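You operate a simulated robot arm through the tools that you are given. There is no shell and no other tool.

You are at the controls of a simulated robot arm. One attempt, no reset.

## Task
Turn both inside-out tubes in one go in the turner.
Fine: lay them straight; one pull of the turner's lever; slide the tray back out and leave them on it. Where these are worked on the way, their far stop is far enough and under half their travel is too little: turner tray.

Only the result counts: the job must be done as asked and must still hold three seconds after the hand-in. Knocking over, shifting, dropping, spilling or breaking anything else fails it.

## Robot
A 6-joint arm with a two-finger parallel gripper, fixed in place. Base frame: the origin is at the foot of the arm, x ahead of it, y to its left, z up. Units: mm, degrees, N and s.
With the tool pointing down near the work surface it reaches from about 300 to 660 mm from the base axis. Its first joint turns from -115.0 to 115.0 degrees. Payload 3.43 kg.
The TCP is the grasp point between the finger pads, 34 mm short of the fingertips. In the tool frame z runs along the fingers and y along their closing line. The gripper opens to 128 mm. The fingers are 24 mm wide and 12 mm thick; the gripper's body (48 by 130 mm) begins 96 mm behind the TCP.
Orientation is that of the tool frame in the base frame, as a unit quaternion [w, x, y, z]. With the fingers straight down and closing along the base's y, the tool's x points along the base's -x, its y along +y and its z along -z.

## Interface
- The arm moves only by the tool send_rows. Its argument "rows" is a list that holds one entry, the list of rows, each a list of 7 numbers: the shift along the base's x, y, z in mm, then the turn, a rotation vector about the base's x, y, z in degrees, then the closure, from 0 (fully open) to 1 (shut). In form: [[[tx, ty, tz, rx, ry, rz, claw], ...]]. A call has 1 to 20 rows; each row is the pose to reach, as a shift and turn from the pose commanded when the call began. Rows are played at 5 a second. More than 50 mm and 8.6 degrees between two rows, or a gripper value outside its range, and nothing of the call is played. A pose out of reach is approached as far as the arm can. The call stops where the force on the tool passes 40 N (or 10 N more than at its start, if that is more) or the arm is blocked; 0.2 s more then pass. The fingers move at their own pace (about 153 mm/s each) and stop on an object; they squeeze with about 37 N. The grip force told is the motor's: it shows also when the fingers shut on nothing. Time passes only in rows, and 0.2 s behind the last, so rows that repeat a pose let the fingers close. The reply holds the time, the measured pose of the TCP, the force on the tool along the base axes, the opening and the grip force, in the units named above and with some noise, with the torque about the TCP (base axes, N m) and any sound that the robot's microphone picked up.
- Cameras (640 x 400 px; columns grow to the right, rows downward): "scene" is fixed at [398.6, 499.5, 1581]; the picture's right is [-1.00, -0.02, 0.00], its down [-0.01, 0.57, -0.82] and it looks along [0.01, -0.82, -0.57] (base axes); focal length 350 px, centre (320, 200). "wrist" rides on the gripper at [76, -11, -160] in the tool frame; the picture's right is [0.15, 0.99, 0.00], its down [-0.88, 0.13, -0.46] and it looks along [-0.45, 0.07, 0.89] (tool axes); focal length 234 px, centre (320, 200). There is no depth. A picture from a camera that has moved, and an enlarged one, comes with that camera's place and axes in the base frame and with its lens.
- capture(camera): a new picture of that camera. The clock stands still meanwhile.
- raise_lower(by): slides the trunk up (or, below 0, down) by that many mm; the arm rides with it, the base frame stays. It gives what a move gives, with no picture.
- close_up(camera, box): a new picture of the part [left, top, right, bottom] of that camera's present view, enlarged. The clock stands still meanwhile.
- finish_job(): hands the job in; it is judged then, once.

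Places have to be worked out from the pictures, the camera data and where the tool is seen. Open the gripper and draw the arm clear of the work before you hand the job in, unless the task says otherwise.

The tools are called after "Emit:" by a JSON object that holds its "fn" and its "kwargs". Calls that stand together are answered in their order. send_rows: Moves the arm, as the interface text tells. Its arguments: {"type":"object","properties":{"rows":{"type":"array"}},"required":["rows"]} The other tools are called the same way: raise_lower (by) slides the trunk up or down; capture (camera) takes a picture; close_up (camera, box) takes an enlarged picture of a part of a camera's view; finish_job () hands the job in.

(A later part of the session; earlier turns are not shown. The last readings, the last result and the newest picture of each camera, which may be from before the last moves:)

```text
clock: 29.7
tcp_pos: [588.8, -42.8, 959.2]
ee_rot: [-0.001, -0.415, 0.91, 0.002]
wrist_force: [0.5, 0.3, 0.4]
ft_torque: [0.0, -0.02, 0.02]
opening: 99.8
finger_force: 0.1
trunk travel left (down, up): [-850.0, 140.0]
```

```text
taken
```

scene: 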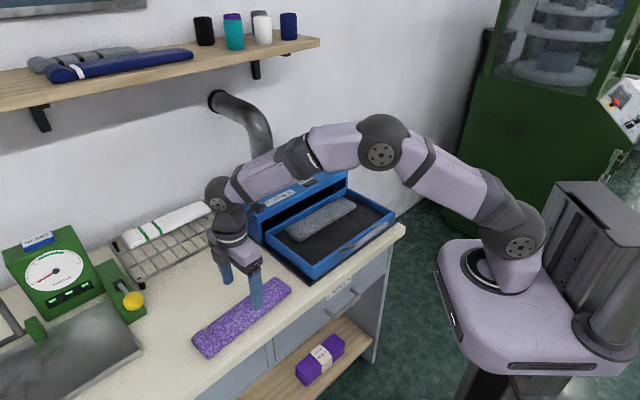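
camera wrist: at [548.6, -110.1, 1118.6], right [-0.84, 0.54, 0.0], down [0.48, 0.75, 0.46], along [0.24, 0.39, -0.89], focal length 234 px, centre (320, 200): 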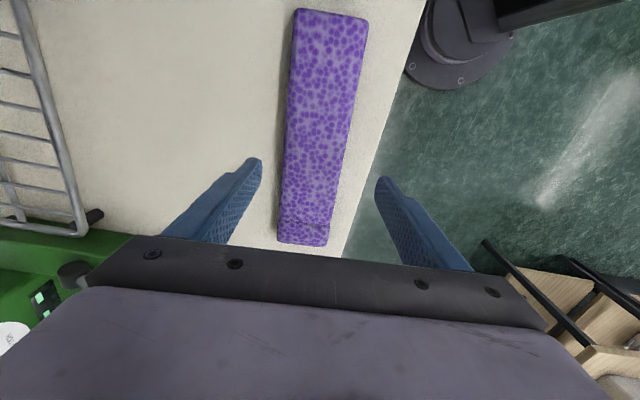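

Purple's centre computes to about (596,-50) at 49.4°. I shift 10.7 mm across to centre on it, descend to TCP 877 and grip.

Emit:
{"fn": "send_rows", "kwargs": {"rows": [[[8, -7, 0, 0, 0, 0.4, 0.22], [8, -7, -30, 0, 0, 0.4, 0.22], [8, -7, -55, 0, 0, 0.4, 0.22], [8, -7, -70, 0, 0, 0.4, 0.22], [8, -7, -78, 0, 0, 0.4, 0.22], [8, -7, -82.5, 0, 0, 0.4, 0.22], [8, -7, -82.5, 0, 0, 0.4, 0.5], [8, -7, -82.5, 0, 0, 0.4, 0.8], [8, -7, -82.5, 0, 0, 0.4, 1], [8, -7, -82.5, 0, 0, 0.4, 1], [8, -7, -82.5, 0, 0, 0.4, 1]]]}}

Emit:
{"fn": "close_up", "kwargs": {"camera": "scene", "box": [180, 220, 300, 360]}}

Emit:
{"fn": "capture", "kwargs": {"camera": "wrist"}}

```text
clock: 32.1
tcp_pos: [596.6, -50.6, 876.4]
ee_rot: [-0.001, -0.417, 0.909, 0.002]
wrist_force: [0.2, 0.5, 0.3]
ft_torque: [0.0, 0.03, -0.02]
opening: 68.7
finger_force: 37.6
trunk travel left (down, up): [-850.0, 140.0]
```

```text
2.86 times, centred on (240, 290) of scene
camera zoom: at [398.6, 499.5, 1581.0], right [-1.0, -0.02, 0.0], down [-0.01, 0.57, -0.82], along [0.01, -0.82, -0.57], focal length 1001 px, centre (549, -57)
```

zoom: 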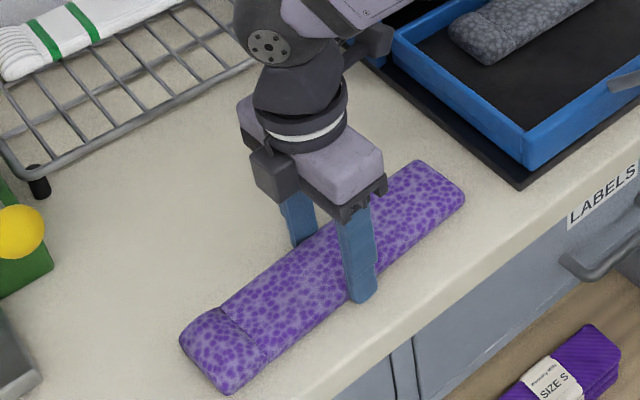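

```text
taken
camera wrist: at [556.4, -118.2, 1036.3], right [-0.85, 0.53, 0.0], down [0.48, 0.75, 0.46], along [0.24, 0.39, -0.89], focal length 234 px, centre (320, 200)
```

wrist: 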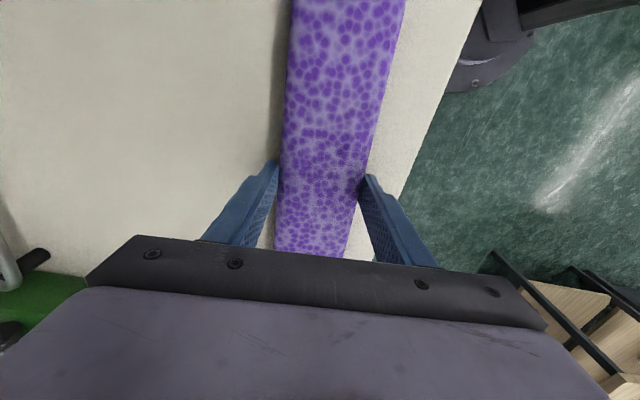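

Purple is gripped at its middle. I lift it and carry it over the front half of the tray, turning back to 45°.

Emit:
{"fn": "send_rows", "kwargs": {"rows": [[[0, 0, 20, 0, 0, 0, 1], [0, 0, 55, 0, 0, 0, 1], [0, 0, 95, 0, 0, 0, 1], [-10, -12, 120, 0, 0, 0, 1], [-36, -42, 124, 0, 0, -0.5, 1], [-66, -76, 124, 0, 0, -1, 1], [-96, -110, 124, 0, 0, -1.5, 1], [-126, -144, 124, 0, 0, -2.2, 1], [-156, -178, 124, 0, 0, -3, 1], [-186, -212, 124, 0, 0, -3.6, 1], [-216, -246, 124, 0, 0, -4.3, 1], [-238, -271, 124, 0, 0, -4.3, 1], [-247.2, -282.3, 124, 0, 0, -4.3, 1], [-247.2, -282.3, 124, 0, 0, -4.3, 1]]]}}

Emit:
{"fn": "capture", "kwargs": {"camera": "wrist"}}

Emit:
{"fn": "close_up", "kwargs": {"camera": "scene", "box": [250, 150, 400, 260]}}

```text
clock: 35.1
tcp_pos: [350.0, -334.7, 1001.0]
ee_rot: [-0.001, -0.384, 0.923, 0.003]
wrist_force: [-0.4, -0.6, -0.9]
ft_torque: [-0.01, -0.03, 0.01]
opening: 68.5
finger_force: 37.4
trunk travel left (down, up): [-850.0, 140.0]
```

```text
taken
camera wrist: at [304.6, -398.1, 1161.1], right [-0.8, 0.59, 0.0], down [0.53, 0.71, 0.46], along [0.27, 0.37, -0.89], focal length 234 px, centre (320, 200)
```

wrist: 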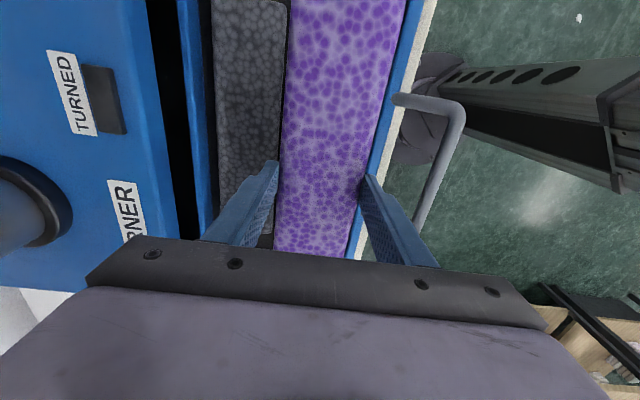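

```text
3.64 times, centred on (325, 205) of scene
camera zoom: at [398.6, 499.5, 1581.0], right [-1.0, -0.02, 0.0], down [-0.01, 0.57, -0.82], along [0.01, -0.82, -0.57], focal length 1274 px, centre (302, 182)
```

zoom: 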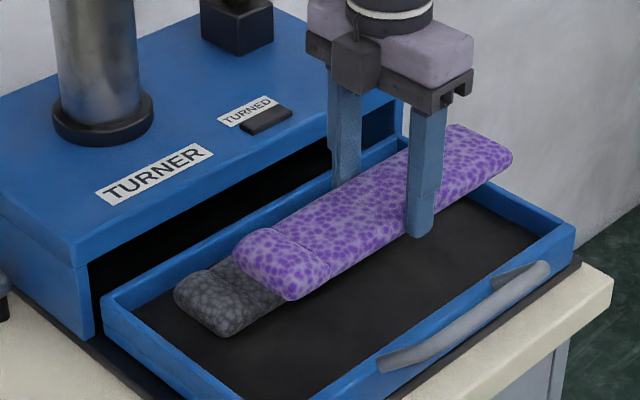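

Position p≈484; I lower to TCP 925 first and check the clearances of both fingers.

Emit:
{"fn": "send_rows", "kwargs": {"rows": [[[-1, 1, -30, 0, 0, 0, 1], [-1, 1, -55, 0, 0, 0, 1], [-1, 1, -70, 0, 0, 0, 1], [-1, 1, -76, 0, 0, 0, 1], [-1, 1, -76, 0, 0, 0, 1]]]}}

Emit:
{"fn": "close_up", "kwargs": {"camera": "wrist", "box": [180, 0, 480, 260]}}

Emit:
{"fn": "close_up", "kwargs": {"camera": "scene", "box": [250, 150, 400, 260]}}

```text
clock: 36.3
tcp_pos: [349.3, -333.4, 924.8]
ee_rot: [0.0, -0.383, 0.924, 0.003]
wrist_force: [0.0, -0.6, -0.1]
ft_torque: [0.0, 0.0, -0.03]
opening: 68.4
finger_force: 37.2
trunk travel left (down, up): [-850.0, 140.0]
```

```text
1.54 times, centred on (330, 130) of wrist
camera zoom: at [303.8, -396.8, 1084.1], right [-0.8, 0.59, 0.0], down [0.53, 0.71, 0.46], along [0.27, 0.37, -0.89], focal length 360 px, centre (305, 308)
```

zoom: 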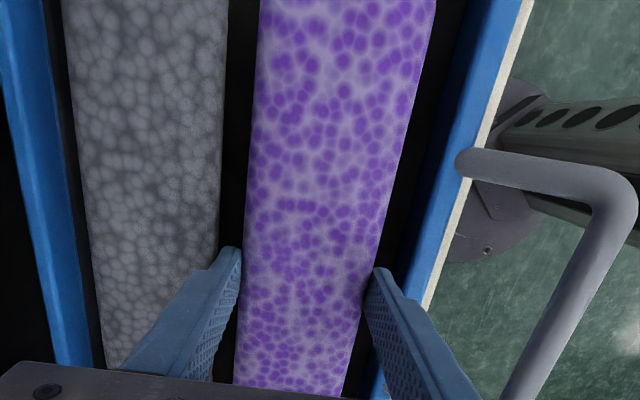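

```text
3.64 times, centred on (325, 205) of scene
camera zoom: at [398.6, 499.5, 1581.0], right [-1.0, -0.02, 0.0], down [-0.01, 0.57, -0.82], along [0.01, -0.82, -0.57], focal length 1274 px, centre (302, 182)
```

zoom: 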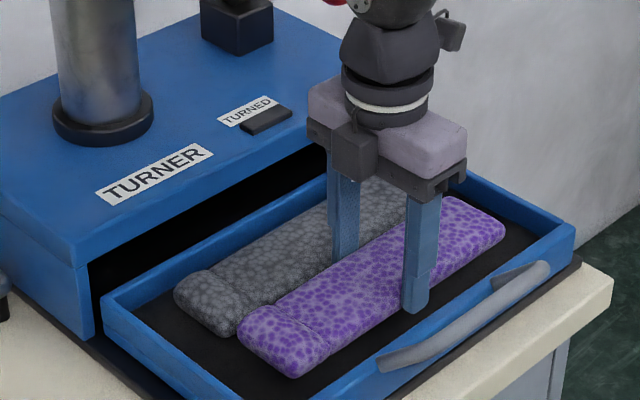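

Both fingers have clearance. I lower in 2 mm steps to the floor.

Emit:
{"fn": "send_rows", "kwargs": {"rows": [[[0, 0, -5, 0, 0, 0, 1], [0, 0, -10, 0, 0, 0, 1], [0, 0, -13, 0, 0, 0, 1], [0, 0, -15, 0, 0, 0, 1], [0, 0, -17, 0, 0, 0, 1], [0, 0, -17, 0, 0, 0, 1]]]}}

Emit:
{"fn": "close_up", "kwargs": {"camera": "wrist", "box": [180, 0, 480, 260]}}

```text
clock: 37.7
tcp_pos: [349.9, -333.1, 907.4]
ee_rot: [-0.001, -0.383, 0.924, 0.002]
wrist_force: [-0.5, -0.6, -0.1]
ft_torque: [0.0, 0.01, 0.0]
opening: 68.6
finger_force: 37.1
trunk travel left (down, up): [-850.0, 140.0]
```

```text
1.54 times, centred on (330, 130) of wrist
camera zoom: at [303.8, -396.5, 1067.2], right [-0.8, 0.59, 0.0], down [0.53, 0.71, 0.46], along [0.27, 0.37, -0.89], focal length 360 px, centre (305, 308)
```

zoom: 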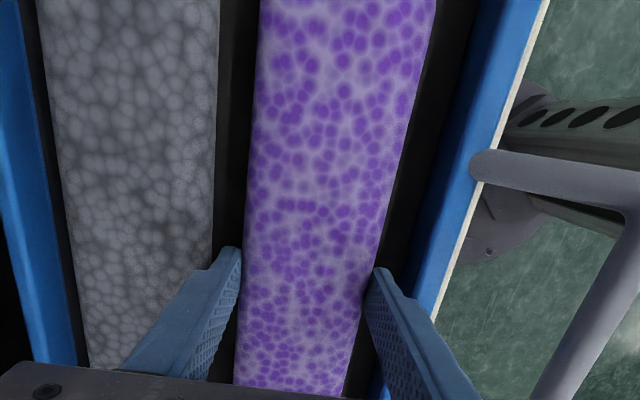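

Still free with about 2 mm to go. I set it down and open slightly to 77 mm, then lift.

Emit:
{"fn": "send_rows", "kwargs": {"rows": [[[0, 0, -1, 0, 0, 0, 1], [0, 0, -2, 0, 0, 0, 1], [0, 0, -2, 0, 0, 0, 0.41], [0, 0, -1, 0, 0, 0, 0.41], [0, 0, 0, 0, 0, 0, 0.41]]]}}

Emit:
{"fn": "close_up", "kwargs": {"camera": "wrist", "box": [180, 0, 480, 260]}}

```text
clock: 38.9
tcp_pos: [349.2, -333.0, 907.6]
ee_rot: [-0.002, -0.383, 0.924, 0.003]
wrist_force: [-1.0, 0.6, -0.2]
ft_torque: [0.0, -0.03, -0.02]
opening: 75.2
finger_force: 0.1
trunk travel left (down, up): [-850.0, 140.0]
```

```text
1.54 times, centred on (330, 130) of wrist
camera zoom: at [303.6, -396.6, 1067.4], right [-0.8, 0.59, 0.0], down [0.53, 0.71, 0.46], along [0.27, 0.37, -0.89], focal length 360 px, centre (305, 308)
```

zoom: 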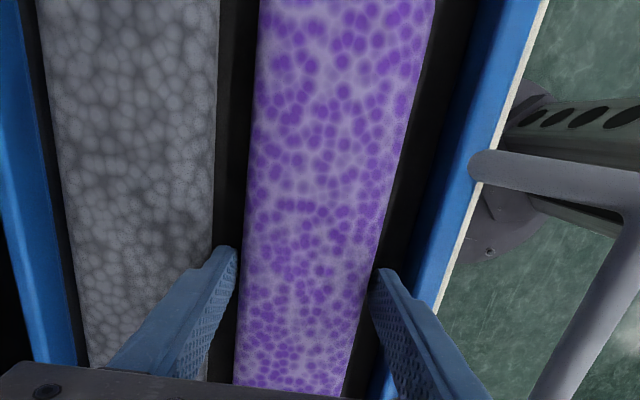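

Released cleanly. I lift away to z≈1000 and check both tubes.

Emit:
{"fn": "send_rows", "kwargs": {"rows": [[[0, 0, 10, 0, 0, 0, 0.41], [0, 0, 35, 0, 0, 0, 0.41], [0, 0, 70, 0, 0, 0, 0.41], [-10, 10, 110, 0, 0, 0, 0.41], [-25, 25, 140, 0, 0, 0, 0.5], [-50, 45, 150, 0, 0, 0, 0.6], [-50, 45, 150, 0, 0, 0, 0.6]]]}}

Emit:
{"fn": "capture", "kwargs": {"camera": "wrist"}}

Emit:
{"fn": "close_up", "kwargs": {"camera": "scene", "box": [250, 150, 400, 260]}}

```text
clock: 40.5
tcp_pos: [298.2, -287.1, 1058.0]
ee_rot: [0.0, -0.383, 0.924, 0.003]
wrist_force: [0.5, 0.2, -0.6]
ft_torque: [0.0, -0.03, -0.01]
opening: 51.5
finger_force: 0.0
trunk travel left (down, up): [-850.0, 140.0]
```

```text
taken
camera wrist: at [253.4, -351.9, 1217.2], right [-0.8, 0.59, 0.01], down [0.53, 0.71, 0.46], along [0.27, 0.37, -0.89], focal length 234 px, centre (320, 200)
```

wrist: 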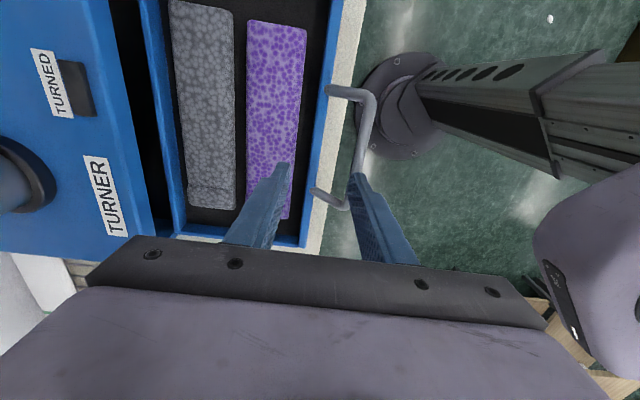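

```text
3.64 times, centred on (325, 205) of scene
camera zoom: at [398.6, 499.5, 1581.0], right [-1.0, -0.02, 0.0], down [-0.01, 0.57, -0.82], along [0.01, -0.82, -0.57], focal length 1274 px, centre (302, 182)
```

zoom: 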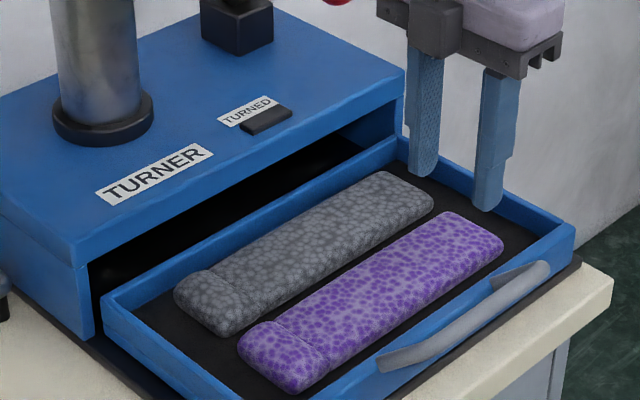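

Both tubes lie straight and parallel. The handle bar is confirmed at p≈369, so I position above it at w≈−35, which keeps the camera away from the lever ball, with about a 50 mm opening. Then I descend so the bar sits between the fingers.

Emit:
{"fn": "send_rows", "kwargs": {"rows": [[[-6, 25, 0, 0, 0, 0, 0.62], [-12.6, 50.9, 0, 0, 0, 0, 0.62], [-12.6, 50.9, -40, 0, 0, 0, 0.62], [-12.6, 50.9, -75, 0, 0, 0, 0.62], [-12.6, 50.9, -75, 0, 0, 0, 0.62]]]}}

Emit:
{"fn": "capture", "kwargs": {"camera": "wrist"}}

Emit:
{"fn": "close_up", "kwargs": {"camera": "scene", "box": [280, 150, 430, 260]}}

```text
clock: 41.7
tcp_pos: [284.6, -237.2, 981.7]
ee_rot: [-0.001, -0.383, 0.924, 0.002]
wrist_force: [-0.3, 0.1, 0.0]
ft_torque: [0.01, -0.01, 0.0]
opening: 48.5
finger_force: 0.1
trunk travel left (down, up): [-850.0, 140.0]
```

```text
taken
camera wrist: at [240.0, -300.9, 1141.8], right [-0.8, 0.59, 0.0], down [0.53, 0.71, 0.46], along [0.27, 0.37, -0.89], focal length 234 px, centre (320, 200)
```

wrist: 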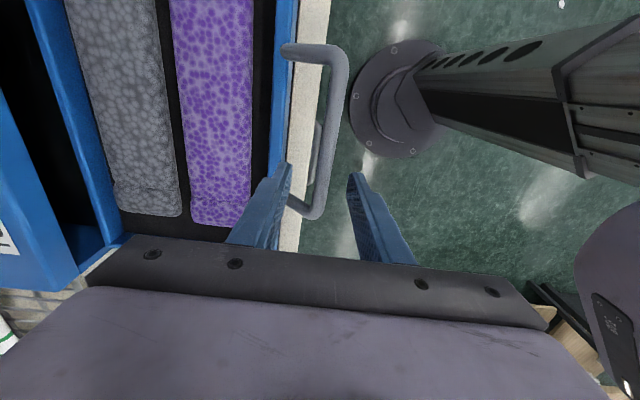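

```text
3.64 times, centred on (355, 205) of scene
camera zoom: at [398.6, 499.5, 1581.0], right [-1.0, -0.02, 0.0], down [-0.01, 0.57, -0.82], along [0.01, -0.82, -0.57], focal length 1274 px, centre (193, 182)
```

zoom: 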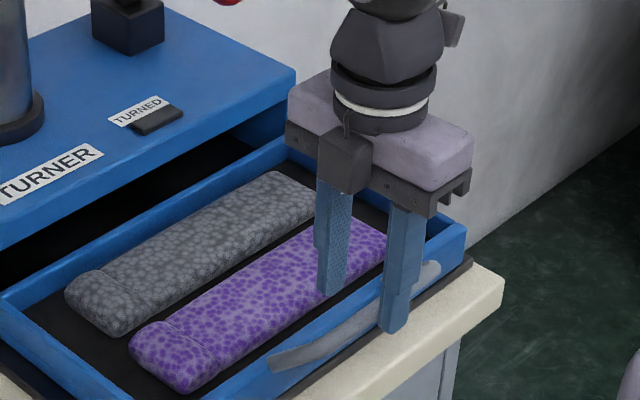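

The bar is centred between the fingers. I narrow to 40 mm and lower to TCP z≈934, then close on the bar.

Emit:
{"fn": "send_rows", "kwargs": {"rows": [[[0, 0, -10, 0, 0, 0, 0.68], [0, 0, -22, 0, 0, 0, 0.68], [0, 0, -34, 0, 0, 0, 0.68], [0, 0, -42, 0, 0, 0, 0.68], [0, 0, -48, 0, 0, 0, 0.68], [0, 0, -48, 0, 0, 0, 0.68]]]}}

Emit:
{"fn": "capture", "kwargs": {"camera": "wrist"}}

Emit:
{"fn": "close_up", "kwargs": {"camera": "scene", "box": [300, 160, 420, 260]}}

```text
clock: 43.1
tcp_pos: [286.9, -237.7, 934.6]
ee_rot: [-0.001, -0.384, 0.923, 0.002]
wrist_force: [0.3, -0.1, -0.1]
ft_torque: [-0.01, 0.01, -0.01]
opening: 40.7
finger_force: 0.1
trunk travel left (down, up): [-850.0, 140.0]
```

```text
taken
camera wrist: at [241.2, -300.6, 1094.4], right [-0.8, 0.59, 0.0], down [0.53, 0.71, 0.46], along [0.27, 0.37, -0.89], focal length 234 px, centre (320, 200)
```

wrist: 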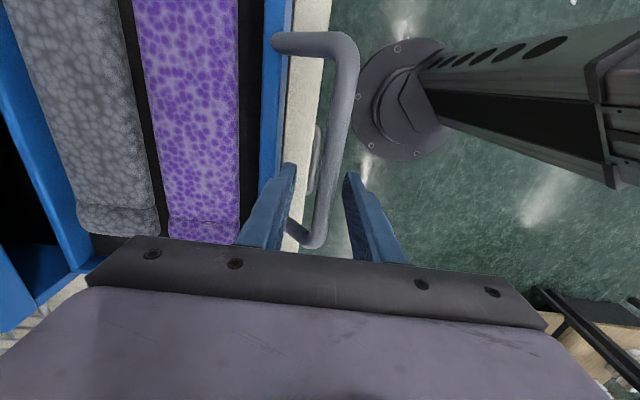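

```text
4.00 times, centred on (360, 210) of scene
camera zoom: at [398.6, 499.5, 1581.0], right [-1.0, -0.02, 0.0], down [-0.01, 0.57, -0.82], along [0.01, -0.82, -0.57], focal length 1402 px, centre (160, 160)
```

zoom: 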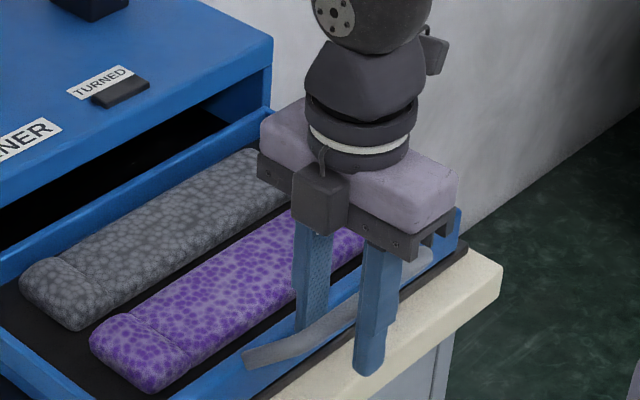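

The bar sits about 6 mm to the −p side of the TCP, so I shift by that and close.

Emit:
{"fn": "send_rows", "kwargs": {"rows": [[[-4, 4, 0, 0, 0, 0, 0.68], [-4, 4, 0, 0, 0, 0, 0.85], [-4, 4, 0, 0, 0, 0, 1], [-4, 4, 0, 0, 0, 0, 1], [-4, 4, 0, 0, 0, 0, 1]]]}}

Emit:
{"fn": "close_up", "kwargs": {"camera": "scene", "box": [250, 130, 420, 260]}}

```text
clock: 44.3
tcp_pos: [283.8, -235.5, 935.4]
ee_rot: [-0.001, -0.385, 0.923, -0.001]
wrist_force: [7.1, -6.9, 5.3]
ft_torque: [-0.14, 0.09, 0.4]
opening: 13.4
finger_force: 44.6
trunk travel left (down, up): [-850.0, 140.0]
```

```text
3.08 times, centred on (335, 195) of scene
camera zoom: at [398.6, 499.5, 1581.0], right [-1.0, -0.02, 0.0], down [-0.01, 0.57, -0.82], along [0.01, -0.82, -0.57], focal length 1078 px, centre (274, 215)
```

zoom: 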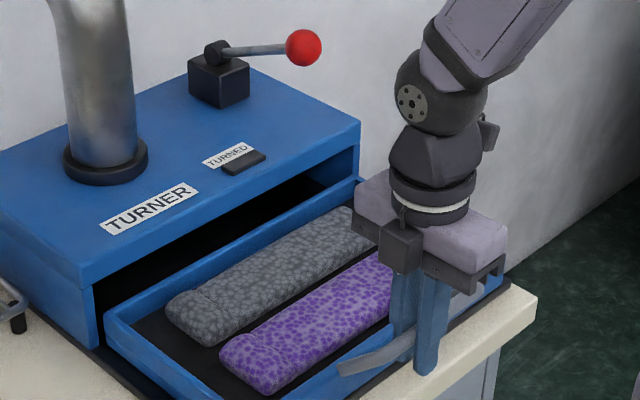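

Bar gripped (13.4 mm). I push the tray in along (0.707,−0.707), first 110 mm.

Emit:
{"fn": "send_rows", "kwargs": {"rows": [[[3, -3, 0, 0, 0, 0, 1], [9, -9, 0, 0, 0, 0, 1], [16, -16, 0, 0, 0, 0, 1], [23, -23, 0, 0, 0, 0, 1], [30, -30, 0, 0, 0, 0, 1], [37, -37, 0, 0, 0, 0, 1], [44, -44, 0, 0, 0, 0, 1], [51, -51, 0, 0, 0, 0, 1], [58, -58, 0, 0, 0, 0, 1], [65, -65, 0, 0, 0, 0, 1], [72, -72, 0, 0, 0, 0, 1], [78, -78, 0, 0, 0, 0, 1], [78, -78, 0, 0, 0, 0, 1]]]}}

Emit:
{"fn": "close_up", "kwargs": {"camera": "scene", "box": [250, 130, 420, 260]}}

Emit:
{"fn": "capture", "kwargs": {"camera": "wrist"}}

```text
clock: 47.1
tcp_pos: [361.5, -310.8, 934.8]
ee_rot: [-0.001, -0.384, 0.923, 0.002]
wrist_force: [-2.4, -2.0, -0.4]
ft_torque: [0.03, 0.02, 0.43]
opening: 13.6
finger_force: 44.9
trunk travel left (down, up): [-850.0, 140.0]
```

```text
3.08 times, centred on (335, 195) of scene
camera zoom: at [398.6, 499.5, 1581.0], right [-1.0, -0.02, 0.0], down [-0.01, 0.57, -0.82], along [0.01, -0.82, -0.57], focal length 1078 px, centre (274, 215)
```

zoom: 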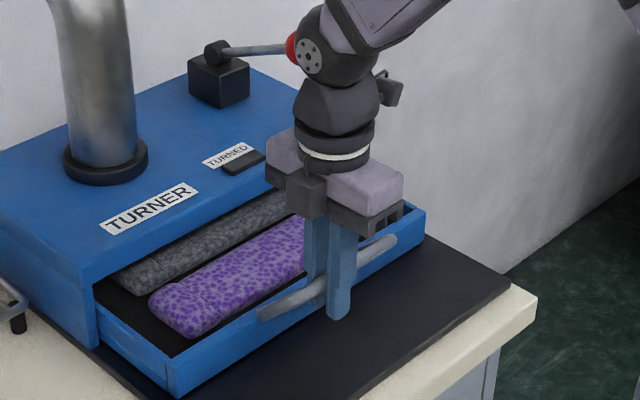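

```text
taken
camera wrist: at [315.3, -374.9, 1094.5], right [-0.8, 0.59, 0.0], down [0.53, 0.71, 0.46], along [0.27, 0.37, -0.89], focal length 234 px, centre (320, 200)
```

wrist: 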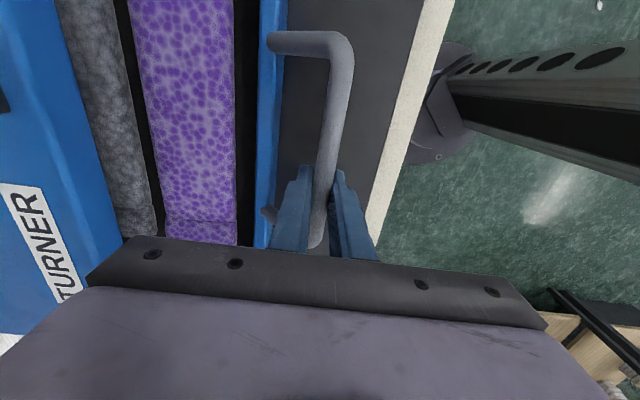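

Tray slides smoothly and the wrist clears the ball. I keep pushing to the far stop, expected after about another 90–100 mm.

Emit:
{"fn": "send_rows", "kwargs": {"rows": [[[5, -5, 0, 0, 0, 0, 1], [12, -12, 0, 0, 0, 0, 1], [19, -19, 0, 0, 0, 0, 1], [26, -26, 0, 0, 0, 0, 1], [33, -33, 0, 0, 0, 0, 1], [40, -40, 0, 0, 0, 0, 1], [45, -45, 0, 0, 0, 0, 1], [50, -50, 0, 0, 0, 0, 1], [55, -55, 0, 0, 0, 0, 1], [55, -55, 0, 0, 0, 0, 1]]]}}

Emit:
{"fn": "close_up", "kwargs": {"camera": "scene", "box": [250, 130, 420, 260]}}

Emit:
{"fn": "capture", "kwargs": {"camera": "wrist"}}

```text
clock: 49.3
tcp_pos: [415.0, -366.3, 934.2]
ee_rot: [-0.001, -0.384, 0.923, 0.001]
wrist_force: [0.1, 0.5, 1.3]
ft_torque: [0.24, -0.26, 0.44]
opening: 13.8
finger_force: 45.1
trunk travel left (down, up): [-850.0, 140.0]
```

```text
3.08 times, centred on (335, 195) of scene
camera zoom: at [398.6, 499.5, 1581.0], right [-1.0, -0.02, 0.0], down [-0.01, 0.57, -0.82], along [0.01, -0.82, -0.57], focal length 1078 px, centre (274, 215)
```

zoom: 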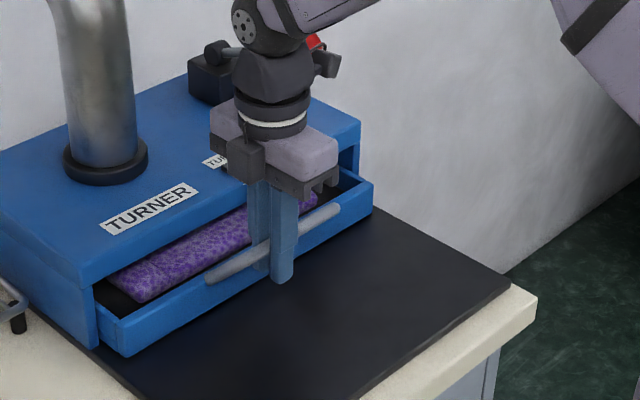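

```text
taken
camera wrist: at [370.2, -429.8, 1094.6], right [-0.8, 0.59, 0.0], down [0.53, 0.71, 0.46], along [0.27, 0.37, -0.89], focal length 234 px, centre (320, 200)
```

wrist: 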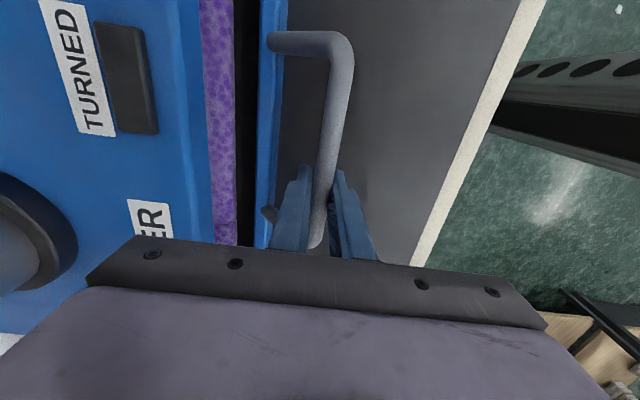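

185 mm travelled so far with about 40–50 mm left. The camera and gripper still clear the ball and pipe, so I continue gently to the stop.

Emit:
{"fn": "send_rows", "kwargs": {"rows": [[[4, -4, 0, 0, 0, 0, 1], [8, -8, 0, 0, 0, 0, 1], [12, -12, 0, 0, 0, 0, 1], [16, -16, 0, 0, 0, 0, 1], [20, -20, 0, 0, 0, 0, 1], [23, -23, 0, 0, 0, 0, 1], [26, -26, 0, 0, 0, 0, 1], [29, -29, 0, 0, 0, 0, 1], [29, -29, 0, 0, 0, 0, 1]]]}}

Emit:
{"fn": "close_up", "kwargs": {"camera": "scene", "box": [250, 130, 420, 260]}}

Emit:
{"fn": "capture", "kwargs": {"camera": "wrist"}}

```text
clock: 51.0
tcp_pos: [431.7, -383.2, 934.1]
ee_rot: [-0.006, -0.385, 0.923, 0.016]
wrist_force: [-12.0, 12.7, 15.2]
ft_torque: [0.14, 0.09, 0.31]
opening: 13.6
finger_force: 44.7
trunk travel left (down, up): [-850.0, 140.0]
stopped in row 8: the force on the tool passed its limit at 42 N (the readings are from after the stop); the commanded pose is now the measured one
```

```text
3.08 times, centred on (335, 195) of scene
camera zoom: at [398.6, 499.5, 1581.0], right [-1.0, -0.02, 0.0], down [-0.01, 0.57, -0.82], along [0.01, -0.82, -0.57], focal length 1078 px, centre (274, 215)
```

zoom: 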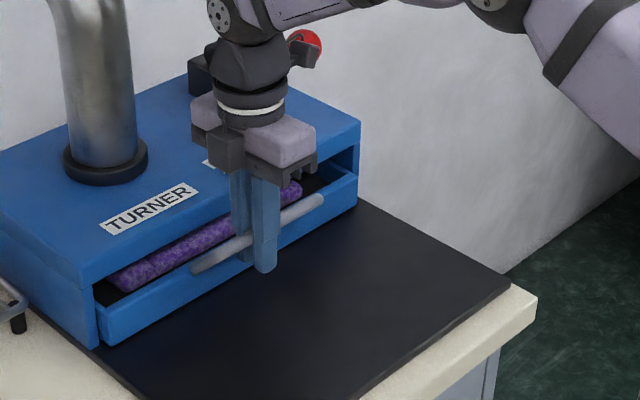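

```text
taken
camera wrist: at [390.9, -450.4, 1093.9], right [-0.81, 0.59, 0.03], down [0.54, 0.71, 0.46], along [0.25, 0.39, -0.89], focal length 234 px, centre (320, 200)
```

wrist: 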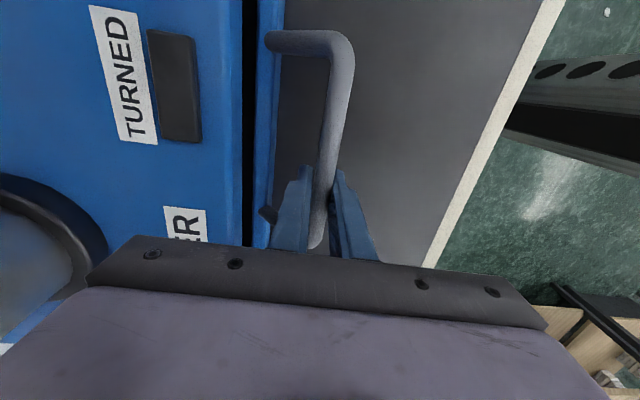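

The tray hit its far stop after 209 mm, with its front flush with the housing, and the small torque shows the reaction was at the handle. I open the fingers, level the tool, lift off the handle and back away.

Emit:
{"fn": "send_rows", "kwargs": {"rows": [[[0, 0, 0, 0, 0, 0, 0.8], [0, 0, 0, -0.7, -0.7, 0, 0.68], [0, 0, 0, -1.4, -1.4, 0, 0.68], [0, 0, 15, -1.4, -1.4, 0, 0.68], [0, 0, 35, -1.4, -1.4, 0, 0.68], [0, 0, 60, -1.4, -1.4, 0, 0.68], [-20, 20, 80, -1.4, -1.4, 0, 0.68], [-45, 45, 100, -1.4, -1.4, 0, 0.68], [-75, 75, 130, -1.4, -1.4, 0, 0.68], [-105, 105, 160, -1.4, -1.4, 0, 0.8], [-130, 130, 190, -1.4, -1.4, 0, 1], [-130, 130, 190, -1.4, -1.4, 0, 1]]]}}

Emit:
{"fn": "capture", "kwargs": {"camera": "scene"}}

Emit:
{"fn": "close_up", "kwargs": {"camera": "scene", "box": [250, 120, 420, 260]}}

Emit:
{"fn": "capture", "kwargs": {"camera": "wrist"}}

```text
refused: row 9 steps farther than a row can; nothing moved
```

```text
taken
```

scene: 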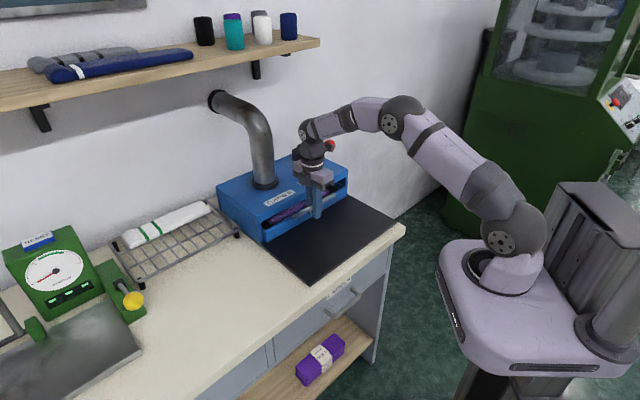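

```text
2.86 times, centred on (335, 190) of scene
camera zoom: at [398.6, 499.5, 1581.0], right [-1.0, -0.02, 0.0], down [-0.01, 0.57, -0.82], along [0.01, -0.82, -0.57], focal length 1001 px, centre (277, 229)
```

zoom: 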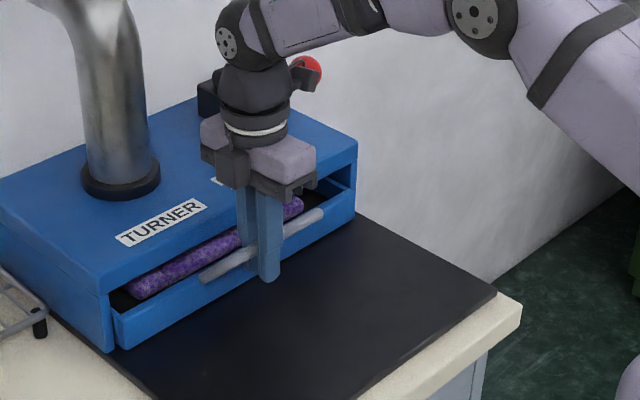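

```text
taken
camera wrist: at [390.9, -450.4, 1093.9], right [-0.81, 0.59, 0.03], down [0.54, 0.71, 0.46], along [0.25, 0.39, -0.89], focal length 234 px, centre (320, 200)
```

wrist: 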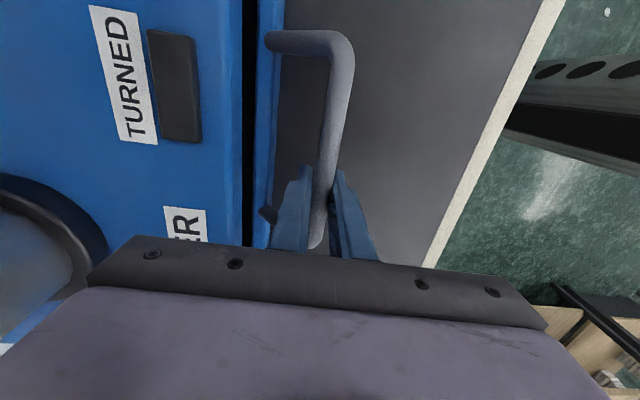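

The call was refused for a step over 50 mm. I resend it with smaller steps.

Emit:
{"fn": "send_rows", "kwargs": {"rows": [[[0, 0, 0, 0, 0, 0, 0.8], [0, 0, 0, -0.7, -0.7, 0, 0.68], [0, 0, 0, -1.4, -1.4, 0, 0.68], [0, 0, 15, -1.4, -1.4, 0, 0.68], [0, 0, 35, -1.4, -1.4, 0, 0.68], [0, 0, 60, -1.4, -1.4, 0, 0.68], [-15, 15, 80, -1.4, -1.4, 0, 0.68], [-35, 35, 100, -1.4, -1.4, 0, 0.68], [-58, 58, 120, -1.4, -1.4, 0, 0.68], [-82, 82, 140, -1.4, -1.4, 0, 0.8], [-106, 106, 165, -1.4, -1.4, 0, 1], [-130, 130, 190, -1.4, -1.4, 0, 1], [-130, 130, 190, -1.4, -1.4, 0, 1]]]}}

Emit:
{"fn": "close_up", "kwargs": {"camera": "scene", "box": [250, 120, 420, 260]}}

Emit:
{"fn": "close_up", "kwargs": {"camera": "scene", "box": [280, 125, 360, 195]}}

Emit:
{"fn": "capture", "kwargs": {"camera": "wrist"}}

```text
clock: 53.8
tcp_pos: [307.2, -257.2, 1120.0]
ee_rot: [0.0, -0.384, 0.923, -0.001]
wrist_force: [-0.1, -1.0, -0.1]
ft_torque: [0.02, 0.01, 0.01]
opening: 0.1
finger_force: 33.5
trunk travel left (down, up): [-850.0, 140.0]
```

```text
2.86 times, centred on (335, 190) of scene
camera zoom: at [398.6, 499.5, 1581.0], right [-1.0, -0.02, 0.0], down [-0.01, 0.57, -0.82], along [0.01, -0.82, -0.57], focal length 1001 px, centre (277, 229)
```

zoom: 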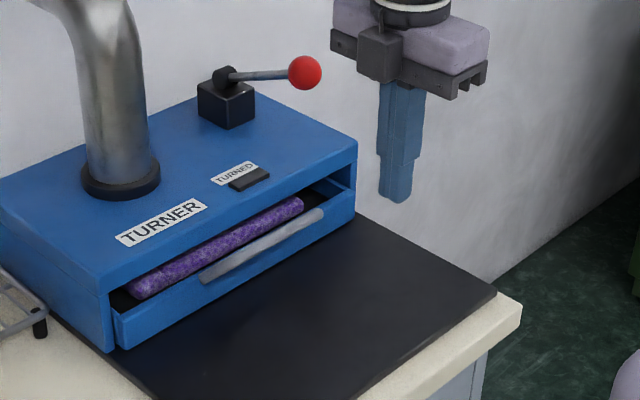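

```text
5.71 times, centred on (320, 160) of scene
camera zoom: at [398.6, 499.5, 1581.0], right [-1.0, -0.02, 0.0], down [-0.01, 0.57, -0.82], along [0.01, -0.82, -0.57], focal length 2003 px, centre (320, 429)
```

zoom: 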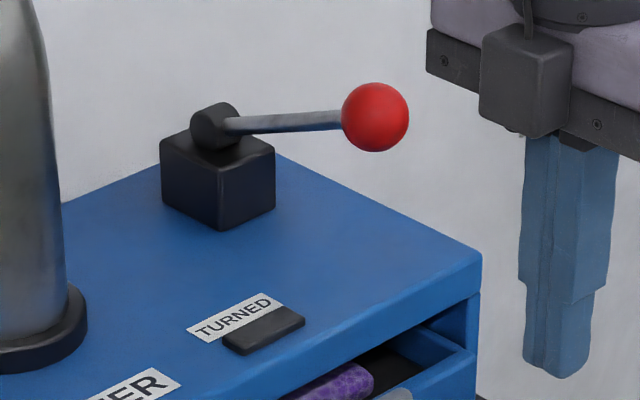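

```text
taken
camera wrist: at [261.0, -319.6, 1279.8], right [-0.8, 0.59, 0.0], down [0.53, 0.72, 0.46], along [0.27, 0.37, -0.89], focal length 234 px, centre (320, 200)
```

wrist: 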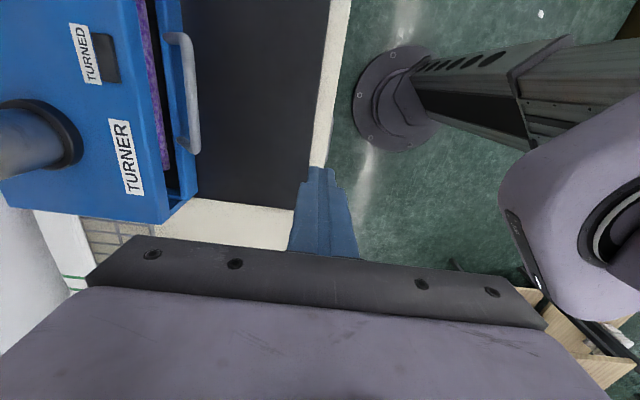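

Tray is in, the lever is untouched and the handle is free. The lever turns about the w axis and pulls outward and down. To reach the ball while staying clear of the shelf I'll use a 45° tilted tool with the fingers closing along w. First I yaw by −90° and move in front of the ball.

Emit:
{"fn": "send_rows", "kwargs": {"rows": [[[-2, -14, 5, 0, 0, -7.5, 1], [-5, -28, 10, 0, 0, -15, 1], [-7, -42, 15, 0, 0, -22.5, 1], [-10, -57, 20, 0, 0, -30, 1], [-12, -72, 25, 0, 0, -37.5, 1], [-15, -86, 30, 0, 0, -45, 1], [-17, -100, 35, 0, 0, -52.5, 0.8], [-20, -115, 40, 0, 0, -60, 0.6], [-22, -129, 45, 0, 0, -67.5, 0.5], [-25, -143, 50, 0, 0, -75, 0.5], [-27, -158, 55, 0, 0, -82.5, 0.5], [-29, -172, 60, 0, 0, -90.3, 0.5], [-29, -172, 60, 0, 0, -90.3, 0.5]]]}}

Emit:
{"fn": "capture", "kwargs": {"camera": "scene"}}

Emit:
{"fn": "capture", "kwargs": {"camera": "wrist"}}

```text
clock: 56.5
tcp_pos: [277.1, -428.4, 1180.9]
ee_rot: [-0.001, 0.385, 0.923, -0.001]
wrist_force: [0.2, 0.7, -0.1]
ft_torque: [-0.03, -0.01, -0.02]
opening: 63.8
finger_force: 0.1
trunk travel left (down, up): [-850.0, 140.0]
```

```text
taken
```

scene: 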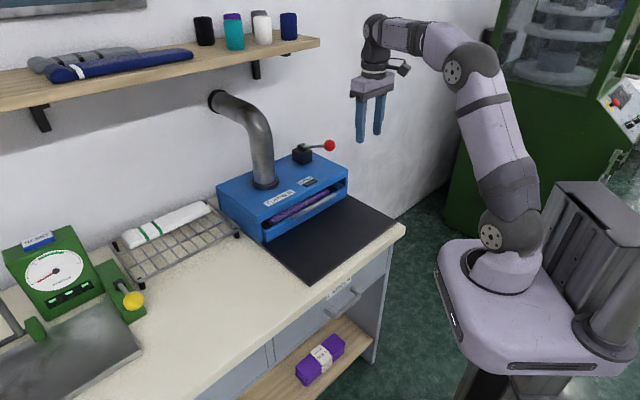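

```text
taken
camera wrist: at [215.7, -384.0, 1341.1], right [0.6, 0.8, 0.0], down [0.71, -0.53, 0.46], along [0.36, -0.28, -0.89], focal length 234 px, centre (320, 200)
```

wrist: 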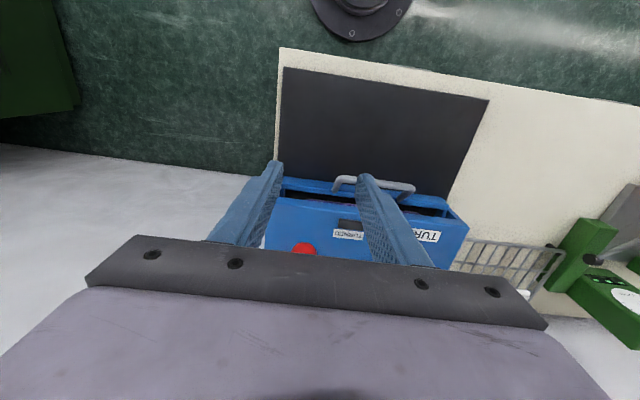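

Ball refined to about (379,−530,1076). Now I tilt the tool 45° about the tray's long axis so the fingers point outward and down toward the lever.

Emit:
{"fn": "send_rows", "kwargs": {"rows": [[[0, 0, 0, -5.3, -5.3, 0, 0.5], [0, 0, 0, -10.6, -10.6, 0, 0.5], [0, 0, 0, -15.9, -15.9, 0, 0.5], [0, 0, 0, -21.2, -21.2, 0, 0.5], [0, 0, 0, -26.5, -26.5, 0, 0.5], [0, 0, 0, -31.8, -31.8, 0, 0.5], [0, 0, 0, -31.8, -31.8, 0, 0.5]]]}}

Emit:
{"fn": "capture", "kwargs": {"camera": "scene"}}

Emit:
{"fn": "capture", "kwargs": {"camera": "wrist"}}

```text
clock: 58.1
tcp_pos: [276.0, -429.9, 1181.3]
ee_rot: [0.353, 0.355, 0.853, -0.148]
wrist_force: [0.4, 0.6, 0.6]
ft_torque: [0.01, 0.0, 0.01]
opening: 64.3
finger_force: 0.1
trunk travel left (down, up): [-850.0, 140.0]
```

```text
taken
```

scene: 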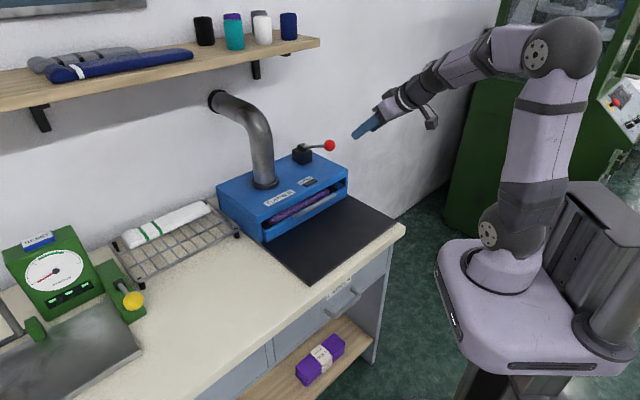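

```text
taken
camera wrist: at [151.4, -320.2, 1240.4], right [0.63, 0.77, -0.1], down [0.3, -0.12, 0.94], along [0.71, -0.63, -0.31], focal length 234 px, centre (320, 200)
```

wrist: 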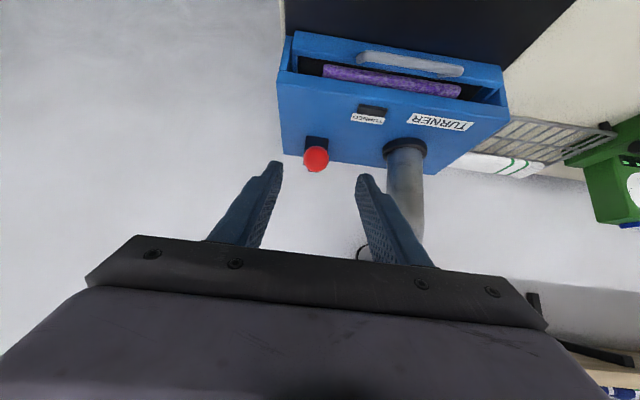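

The lever ball is seen almost exactly between the fingers, at about (377,−532,1077). I move to 80 mm short of it along the finger axis.

Emit:
{"fn": "send_rows", "kwargs": {"rows": [[[15, -15, -12, 0, 0, 0, 0.5], [31, -31, -24, 0, 0, 0, 0.5], [46, -46, -36, 0, 0, 0, 0.5], [61.6, -61.6, -48, 0, 0, 0, 0.5], [61.6, -61.6, -48, 0, 0, 0, 0.5]]]}}

Emit:
{"fn": "capture", "kwargs": {"camera": "wrist"}}

Emit:
{"fn": "close_up", "kwargs": {"camera": "scene", "box": [260, 80, 440, 210]}}

```text
clock: 59.4
tcp_pos: [339.1, -491.1, 1133.9]
ee_rot: [0.353, 0.355, 0.853, -0.148]
wrist_force: [0.4, 0.2, -0.8]
ft_torque: [-0.03, 0.0, 0.01]
opening: 63.8
finger_force: 0.0
trunk travel left (down, up): [-850.0, 140.0]
```

```text
taken
camera wrist: at [213.5, -382.0, 1192.6], right [0.63, 0.77, -0.1], down [0.3, -0.12, 0.94], along [0.71, -0.63, -0.31], focal length 234 px, centre (320, 200)
```

wrist: 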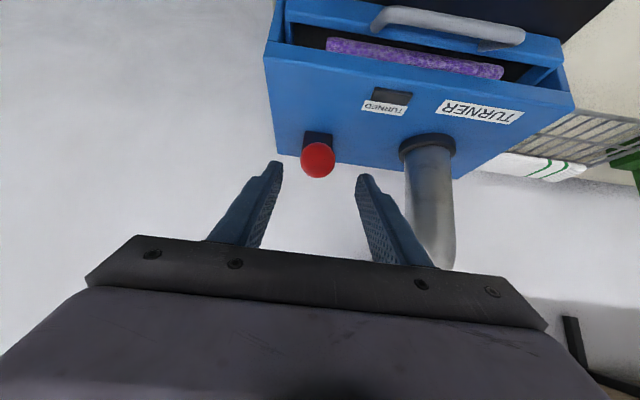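

```text
3.08 times, centred on (350, 145) of scene
camera zoom: at [398.6, 499.5, 1581.0], right [-1.0, -0.02, 0.0], down [-0.01, 0.57, -0.82], along [0.01, -0.82, -0.57], focal length 1078 px, centre (228, 369)
```

zoom: 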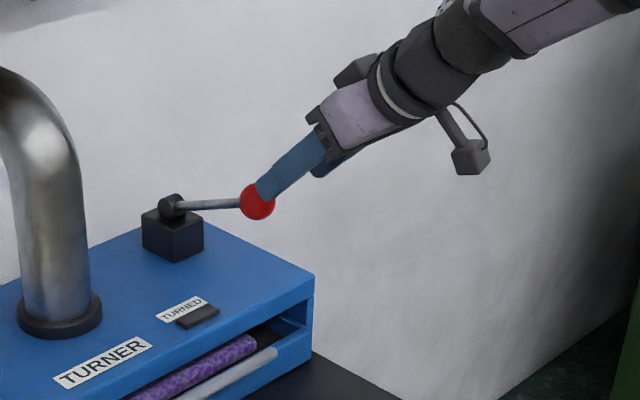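

The ball is on the finger axis at the predicted spot. I advance 60 mm along the axis so the ball lies 20 mm past the TCP, then check.

Emit:
{"fn": "send_rows", "kwargs": {"rows": [[[7, -9, -10, 0, 0, 0, 0.5], [14, -17, -21, 0, 0, 0, 0.5], [21, -24, -31, 0, 0, 0, 0.5], [28.5, -31.5, -42, 0, 0, 0, 0.5], [28.5, -31.5, -42, 0, 0, 0, 0.5]]]}}

Emit:
{"fn": "capture", "kwargs": {"camera": "wrist"}}

Emit:
{"fn": "close_up", "kwargs": {"camera": "scene", "box": [280, 110, 380, 190]}}

```text
clock: 60.5
tcp_pos: [367.2, -522.5, 1092.0]
ee_rot: [0.353, 0.355, 0.853, -0.147]
wrist_force: [0.3, -0.2, -1.0]
ft_torque: [-0.01, 0.01, -0.01]
opening: 64.0
finger_force: 0.1
trunk travel left (down, up): [-850.0, 140.0]
```

```text
taken
camera wrist: at [241.8, -413.8, 1151.0], right [0.63, 0.77, -0.1], down [0.3, -0.12, 0.94], along [0.71, -0.63, -0.31], focal length 234 px, centre (320, 200)
```

wrist: 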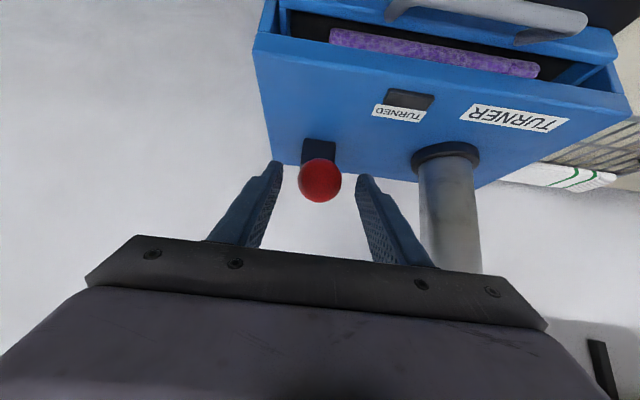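

```text
5.00 times, centred on (330, 150) of scene
camera zoom: at [398.6, 499.5, 1581.0], right [-1.0, -0.02, 0.0], down [-0.01, 0.57, -0.82], along [0.01, -0.82, -0.57], focal length 1752 px, centre (270, 450)
```

zoom: 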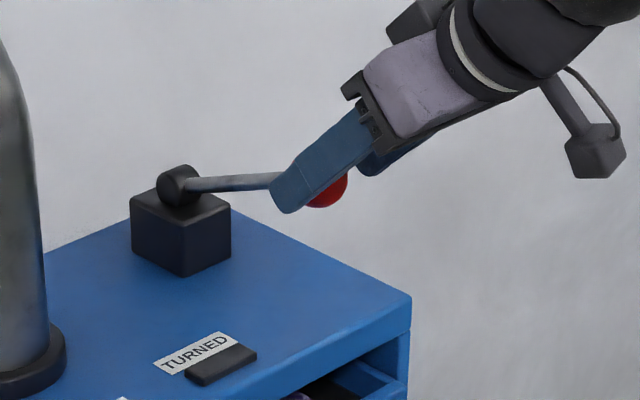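

The ball sits about 22 mm past the TCP, centred. I close on it.

Emit:
{"fn": "send_rows", "kwargs": {"rows": [[[0, 0, 0, 0, 0, 0, 0.6], [0, 0, 0, 0, 0, 0, 0.8], [0, 0, 0, 0, 0, 0, 1], [0, 0, 0, 0, 0, 0, 1]]]}}

Emit:
{"fn": "capture", "kwargs": {"camera": "wrist"}}

Emit:
{"fn": "close_up", "kwargs": {"camera": "scene", "box": [280, 110, 380, 190]}}

```text
clock: 61.5
tcp_pos: [368.9, -523.1, 1091.3]
ee_rot: [0.353, 0.355, 0.853, -0.147]
wrist_force: [0.8, -0.1, -0.8]
ft_torque: [-0.04, -0.07, -0.03]
opening: 38.6
finger_force: 44.8
trunk travel left (down, up): [-850.0, 140.0]
```

```text
taken
camera wrist: at [242.0, -413.8, 1150.7], right [0.63, 0.77, -0.1], down [0.3, -0.12, 0.94], along [0.71, -0.63, -0.31], focal length 234 px, centre (320, 200)
```

wrist: 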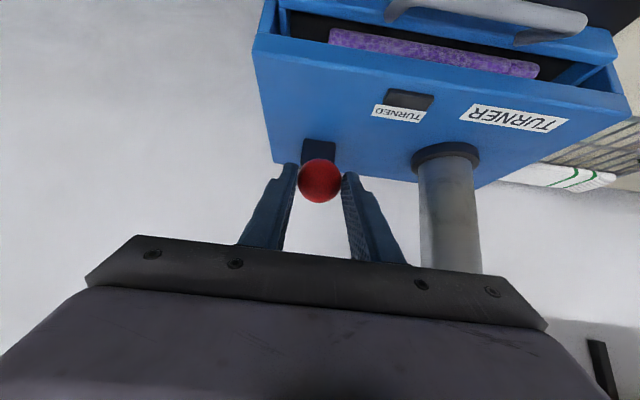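

```text
5.00 times, centred on (330, 150) of scene
camera zoom: at [398.6, 499.5, 1581.0], right [-1.0, -0.02, 0.0], down [-0.01, 0.57, -0.82], along [0.01, -0.82, -0.57], focal length 1752 px, centre (270, 450)
```

zoom: 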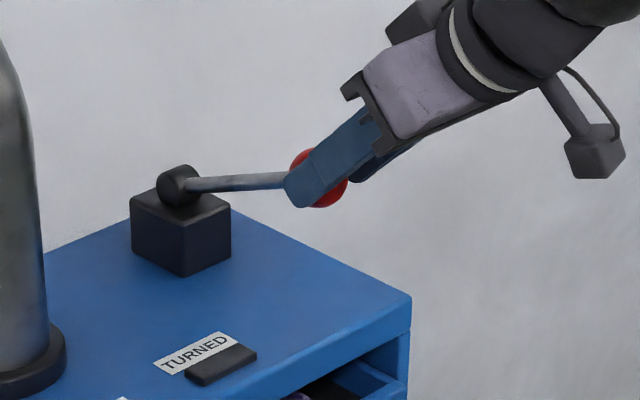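

Ball gripped (38.6 mm). Pivot is at about p≈790, z≈1017, so the arm radius is about 156 mm at 22° elevation. I start pulling the ball outward and down along that arc, first about 15°.

Emit:
{"fn": "send_rows", "kwargs": {"rows": [[[-1.9, 1.9, -7, 0, 0, 0, 1], [-3.5, 3.5, -13.6, 0, 0, 0, 1], [-4.8, 4.8, -20, 0, 0, 0, 1], [-5.9, 5.9, -26.8, 0, 0, 0, 1], [-6.8, 6.8, -33.5, 0, 0, 0, 1], [-7.4, 7.4, -40.2, 0, 0, 0, 1]]]}}

Emit:
{"fn": "close_up", "kwargs": {"camera": "scene", "box": [270, 110, 390, 200]}}

Emit:
{"fn": "capture", "kwargs": {"camera": "wrist"}}

```text
clock: 63.0
tcp_pos: [359.9, -514.8, 1052.5]
ee_rot: [0.354, 0.355, 0.853, -0.147]
wrist_force: [1.8, -4.2, 9.0]
ft_torque: [-1.1, -1.15, 0.04]
opening: 39.0
finger_force: 45.1
trunk travel left (down, up): [-850.0, 140.0]
```

```text
4.44 times, centred on (330, 155) of scene
camera zoom: at [398.6, 499.5, 1581.0], right [-1.0, -0.02, 0.0], down [-0.01, 0.57, -0.82], along [0.01, -0.82, -0.57], focal length 1558 px, centre (276, 400)
```

zoom: 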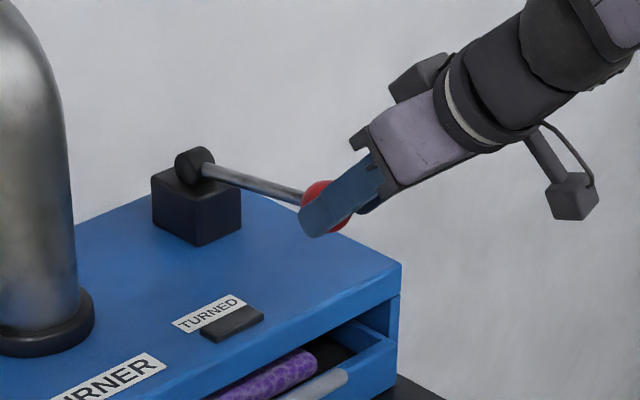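

```text
taken
camera wrist: at [234.0, -405.8, 1111.4], right [0.63, 0.77, -0.1], down [0.3, -0.12, 0.95], along [0.72, -0.63, -0.31], focal length 234 px, centre (320, 200)
```

wrist: 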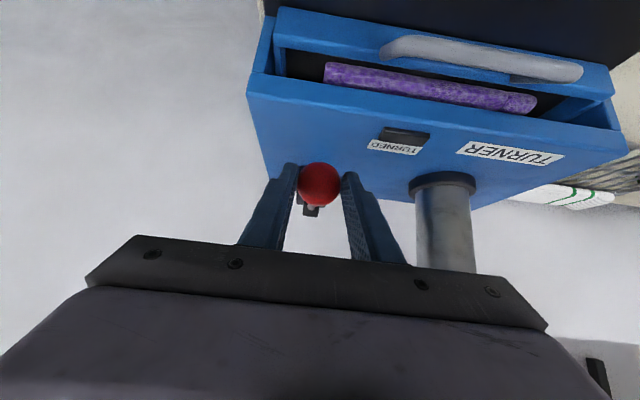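

The lever follows with only about 10 N. I continue the stroke downward toward its end stop.

Emit:
{"fn": "send_rows", "kwargs": {"rows": [[[-0.5, 0.5, -7, 0, 0, 0, 1], [-0.8, 0.8, -13.6, 0, 0, 0, 1], [-0.8, 0.8, -20.4, 0, 0, 0, 1], [-0.7, 0.7, -27.2, 0, 0, 0, 1], [-0.3, 0.3, -34, 0, 0, 0, 1], [0.2, -0.2, -40.7, 0, 0, 0, 1]]]}}

Emit:
{"fn": "close_up", "kwargs": {"camera": "scene", "box": [270, 110, 390, 200]}}

Emit:
{"fn": "capture", "kwargs": {"camera": "wrist"}}

```text
clock: 64.3
tcp_pos: [359.2, -514.7, 1020.0]
ee_rot: [0.36, 0.353, 0.85, -0.152]
wrist_force: [-6.1, 6.8, 35.7]
ft_torque: [-0.7, -0.71, 0.02]
opening: 39.1
finger_force: 45.0
trunk travel left (down, up): [-850.0, 140.0]
```

```text
4.44 times, centred on (330, 155) of scene
camera zoom: at [398.6, 499.5, 1581.0], right [-1.0, -0.02, 0.0], down [-0.01, 0.57, -0.82], along [0.01, -0.82, -0.57], focal length 1558 px, centre (276, 400)
```

zoom: 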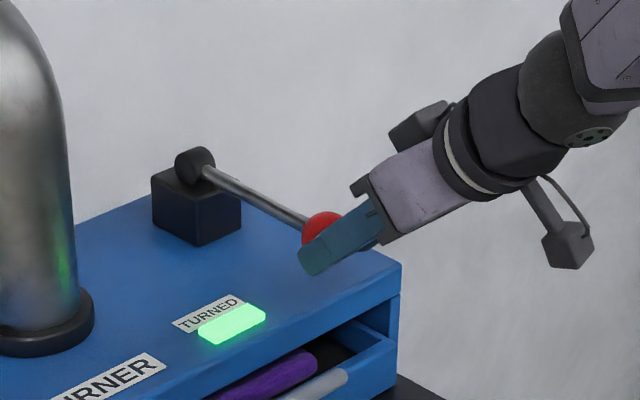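

```text
taken
camera wrist: at [233.0, -404.6, 1076.6], right [0.63, 0.77, -0.11], down [0.3, -0.11, 0.95], along [0.72, -0.63, -0.3], focal length 234 px, centre (320, 200)
```

wrist: 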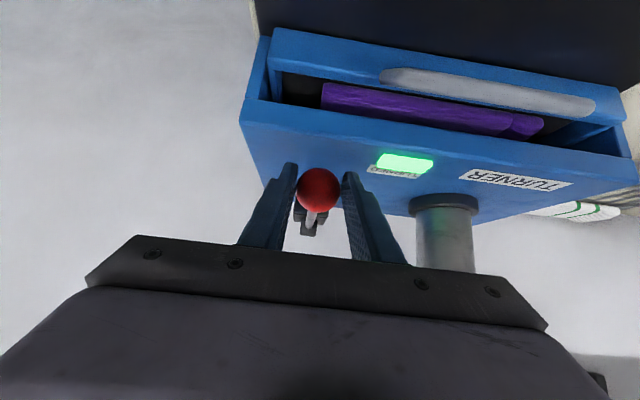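

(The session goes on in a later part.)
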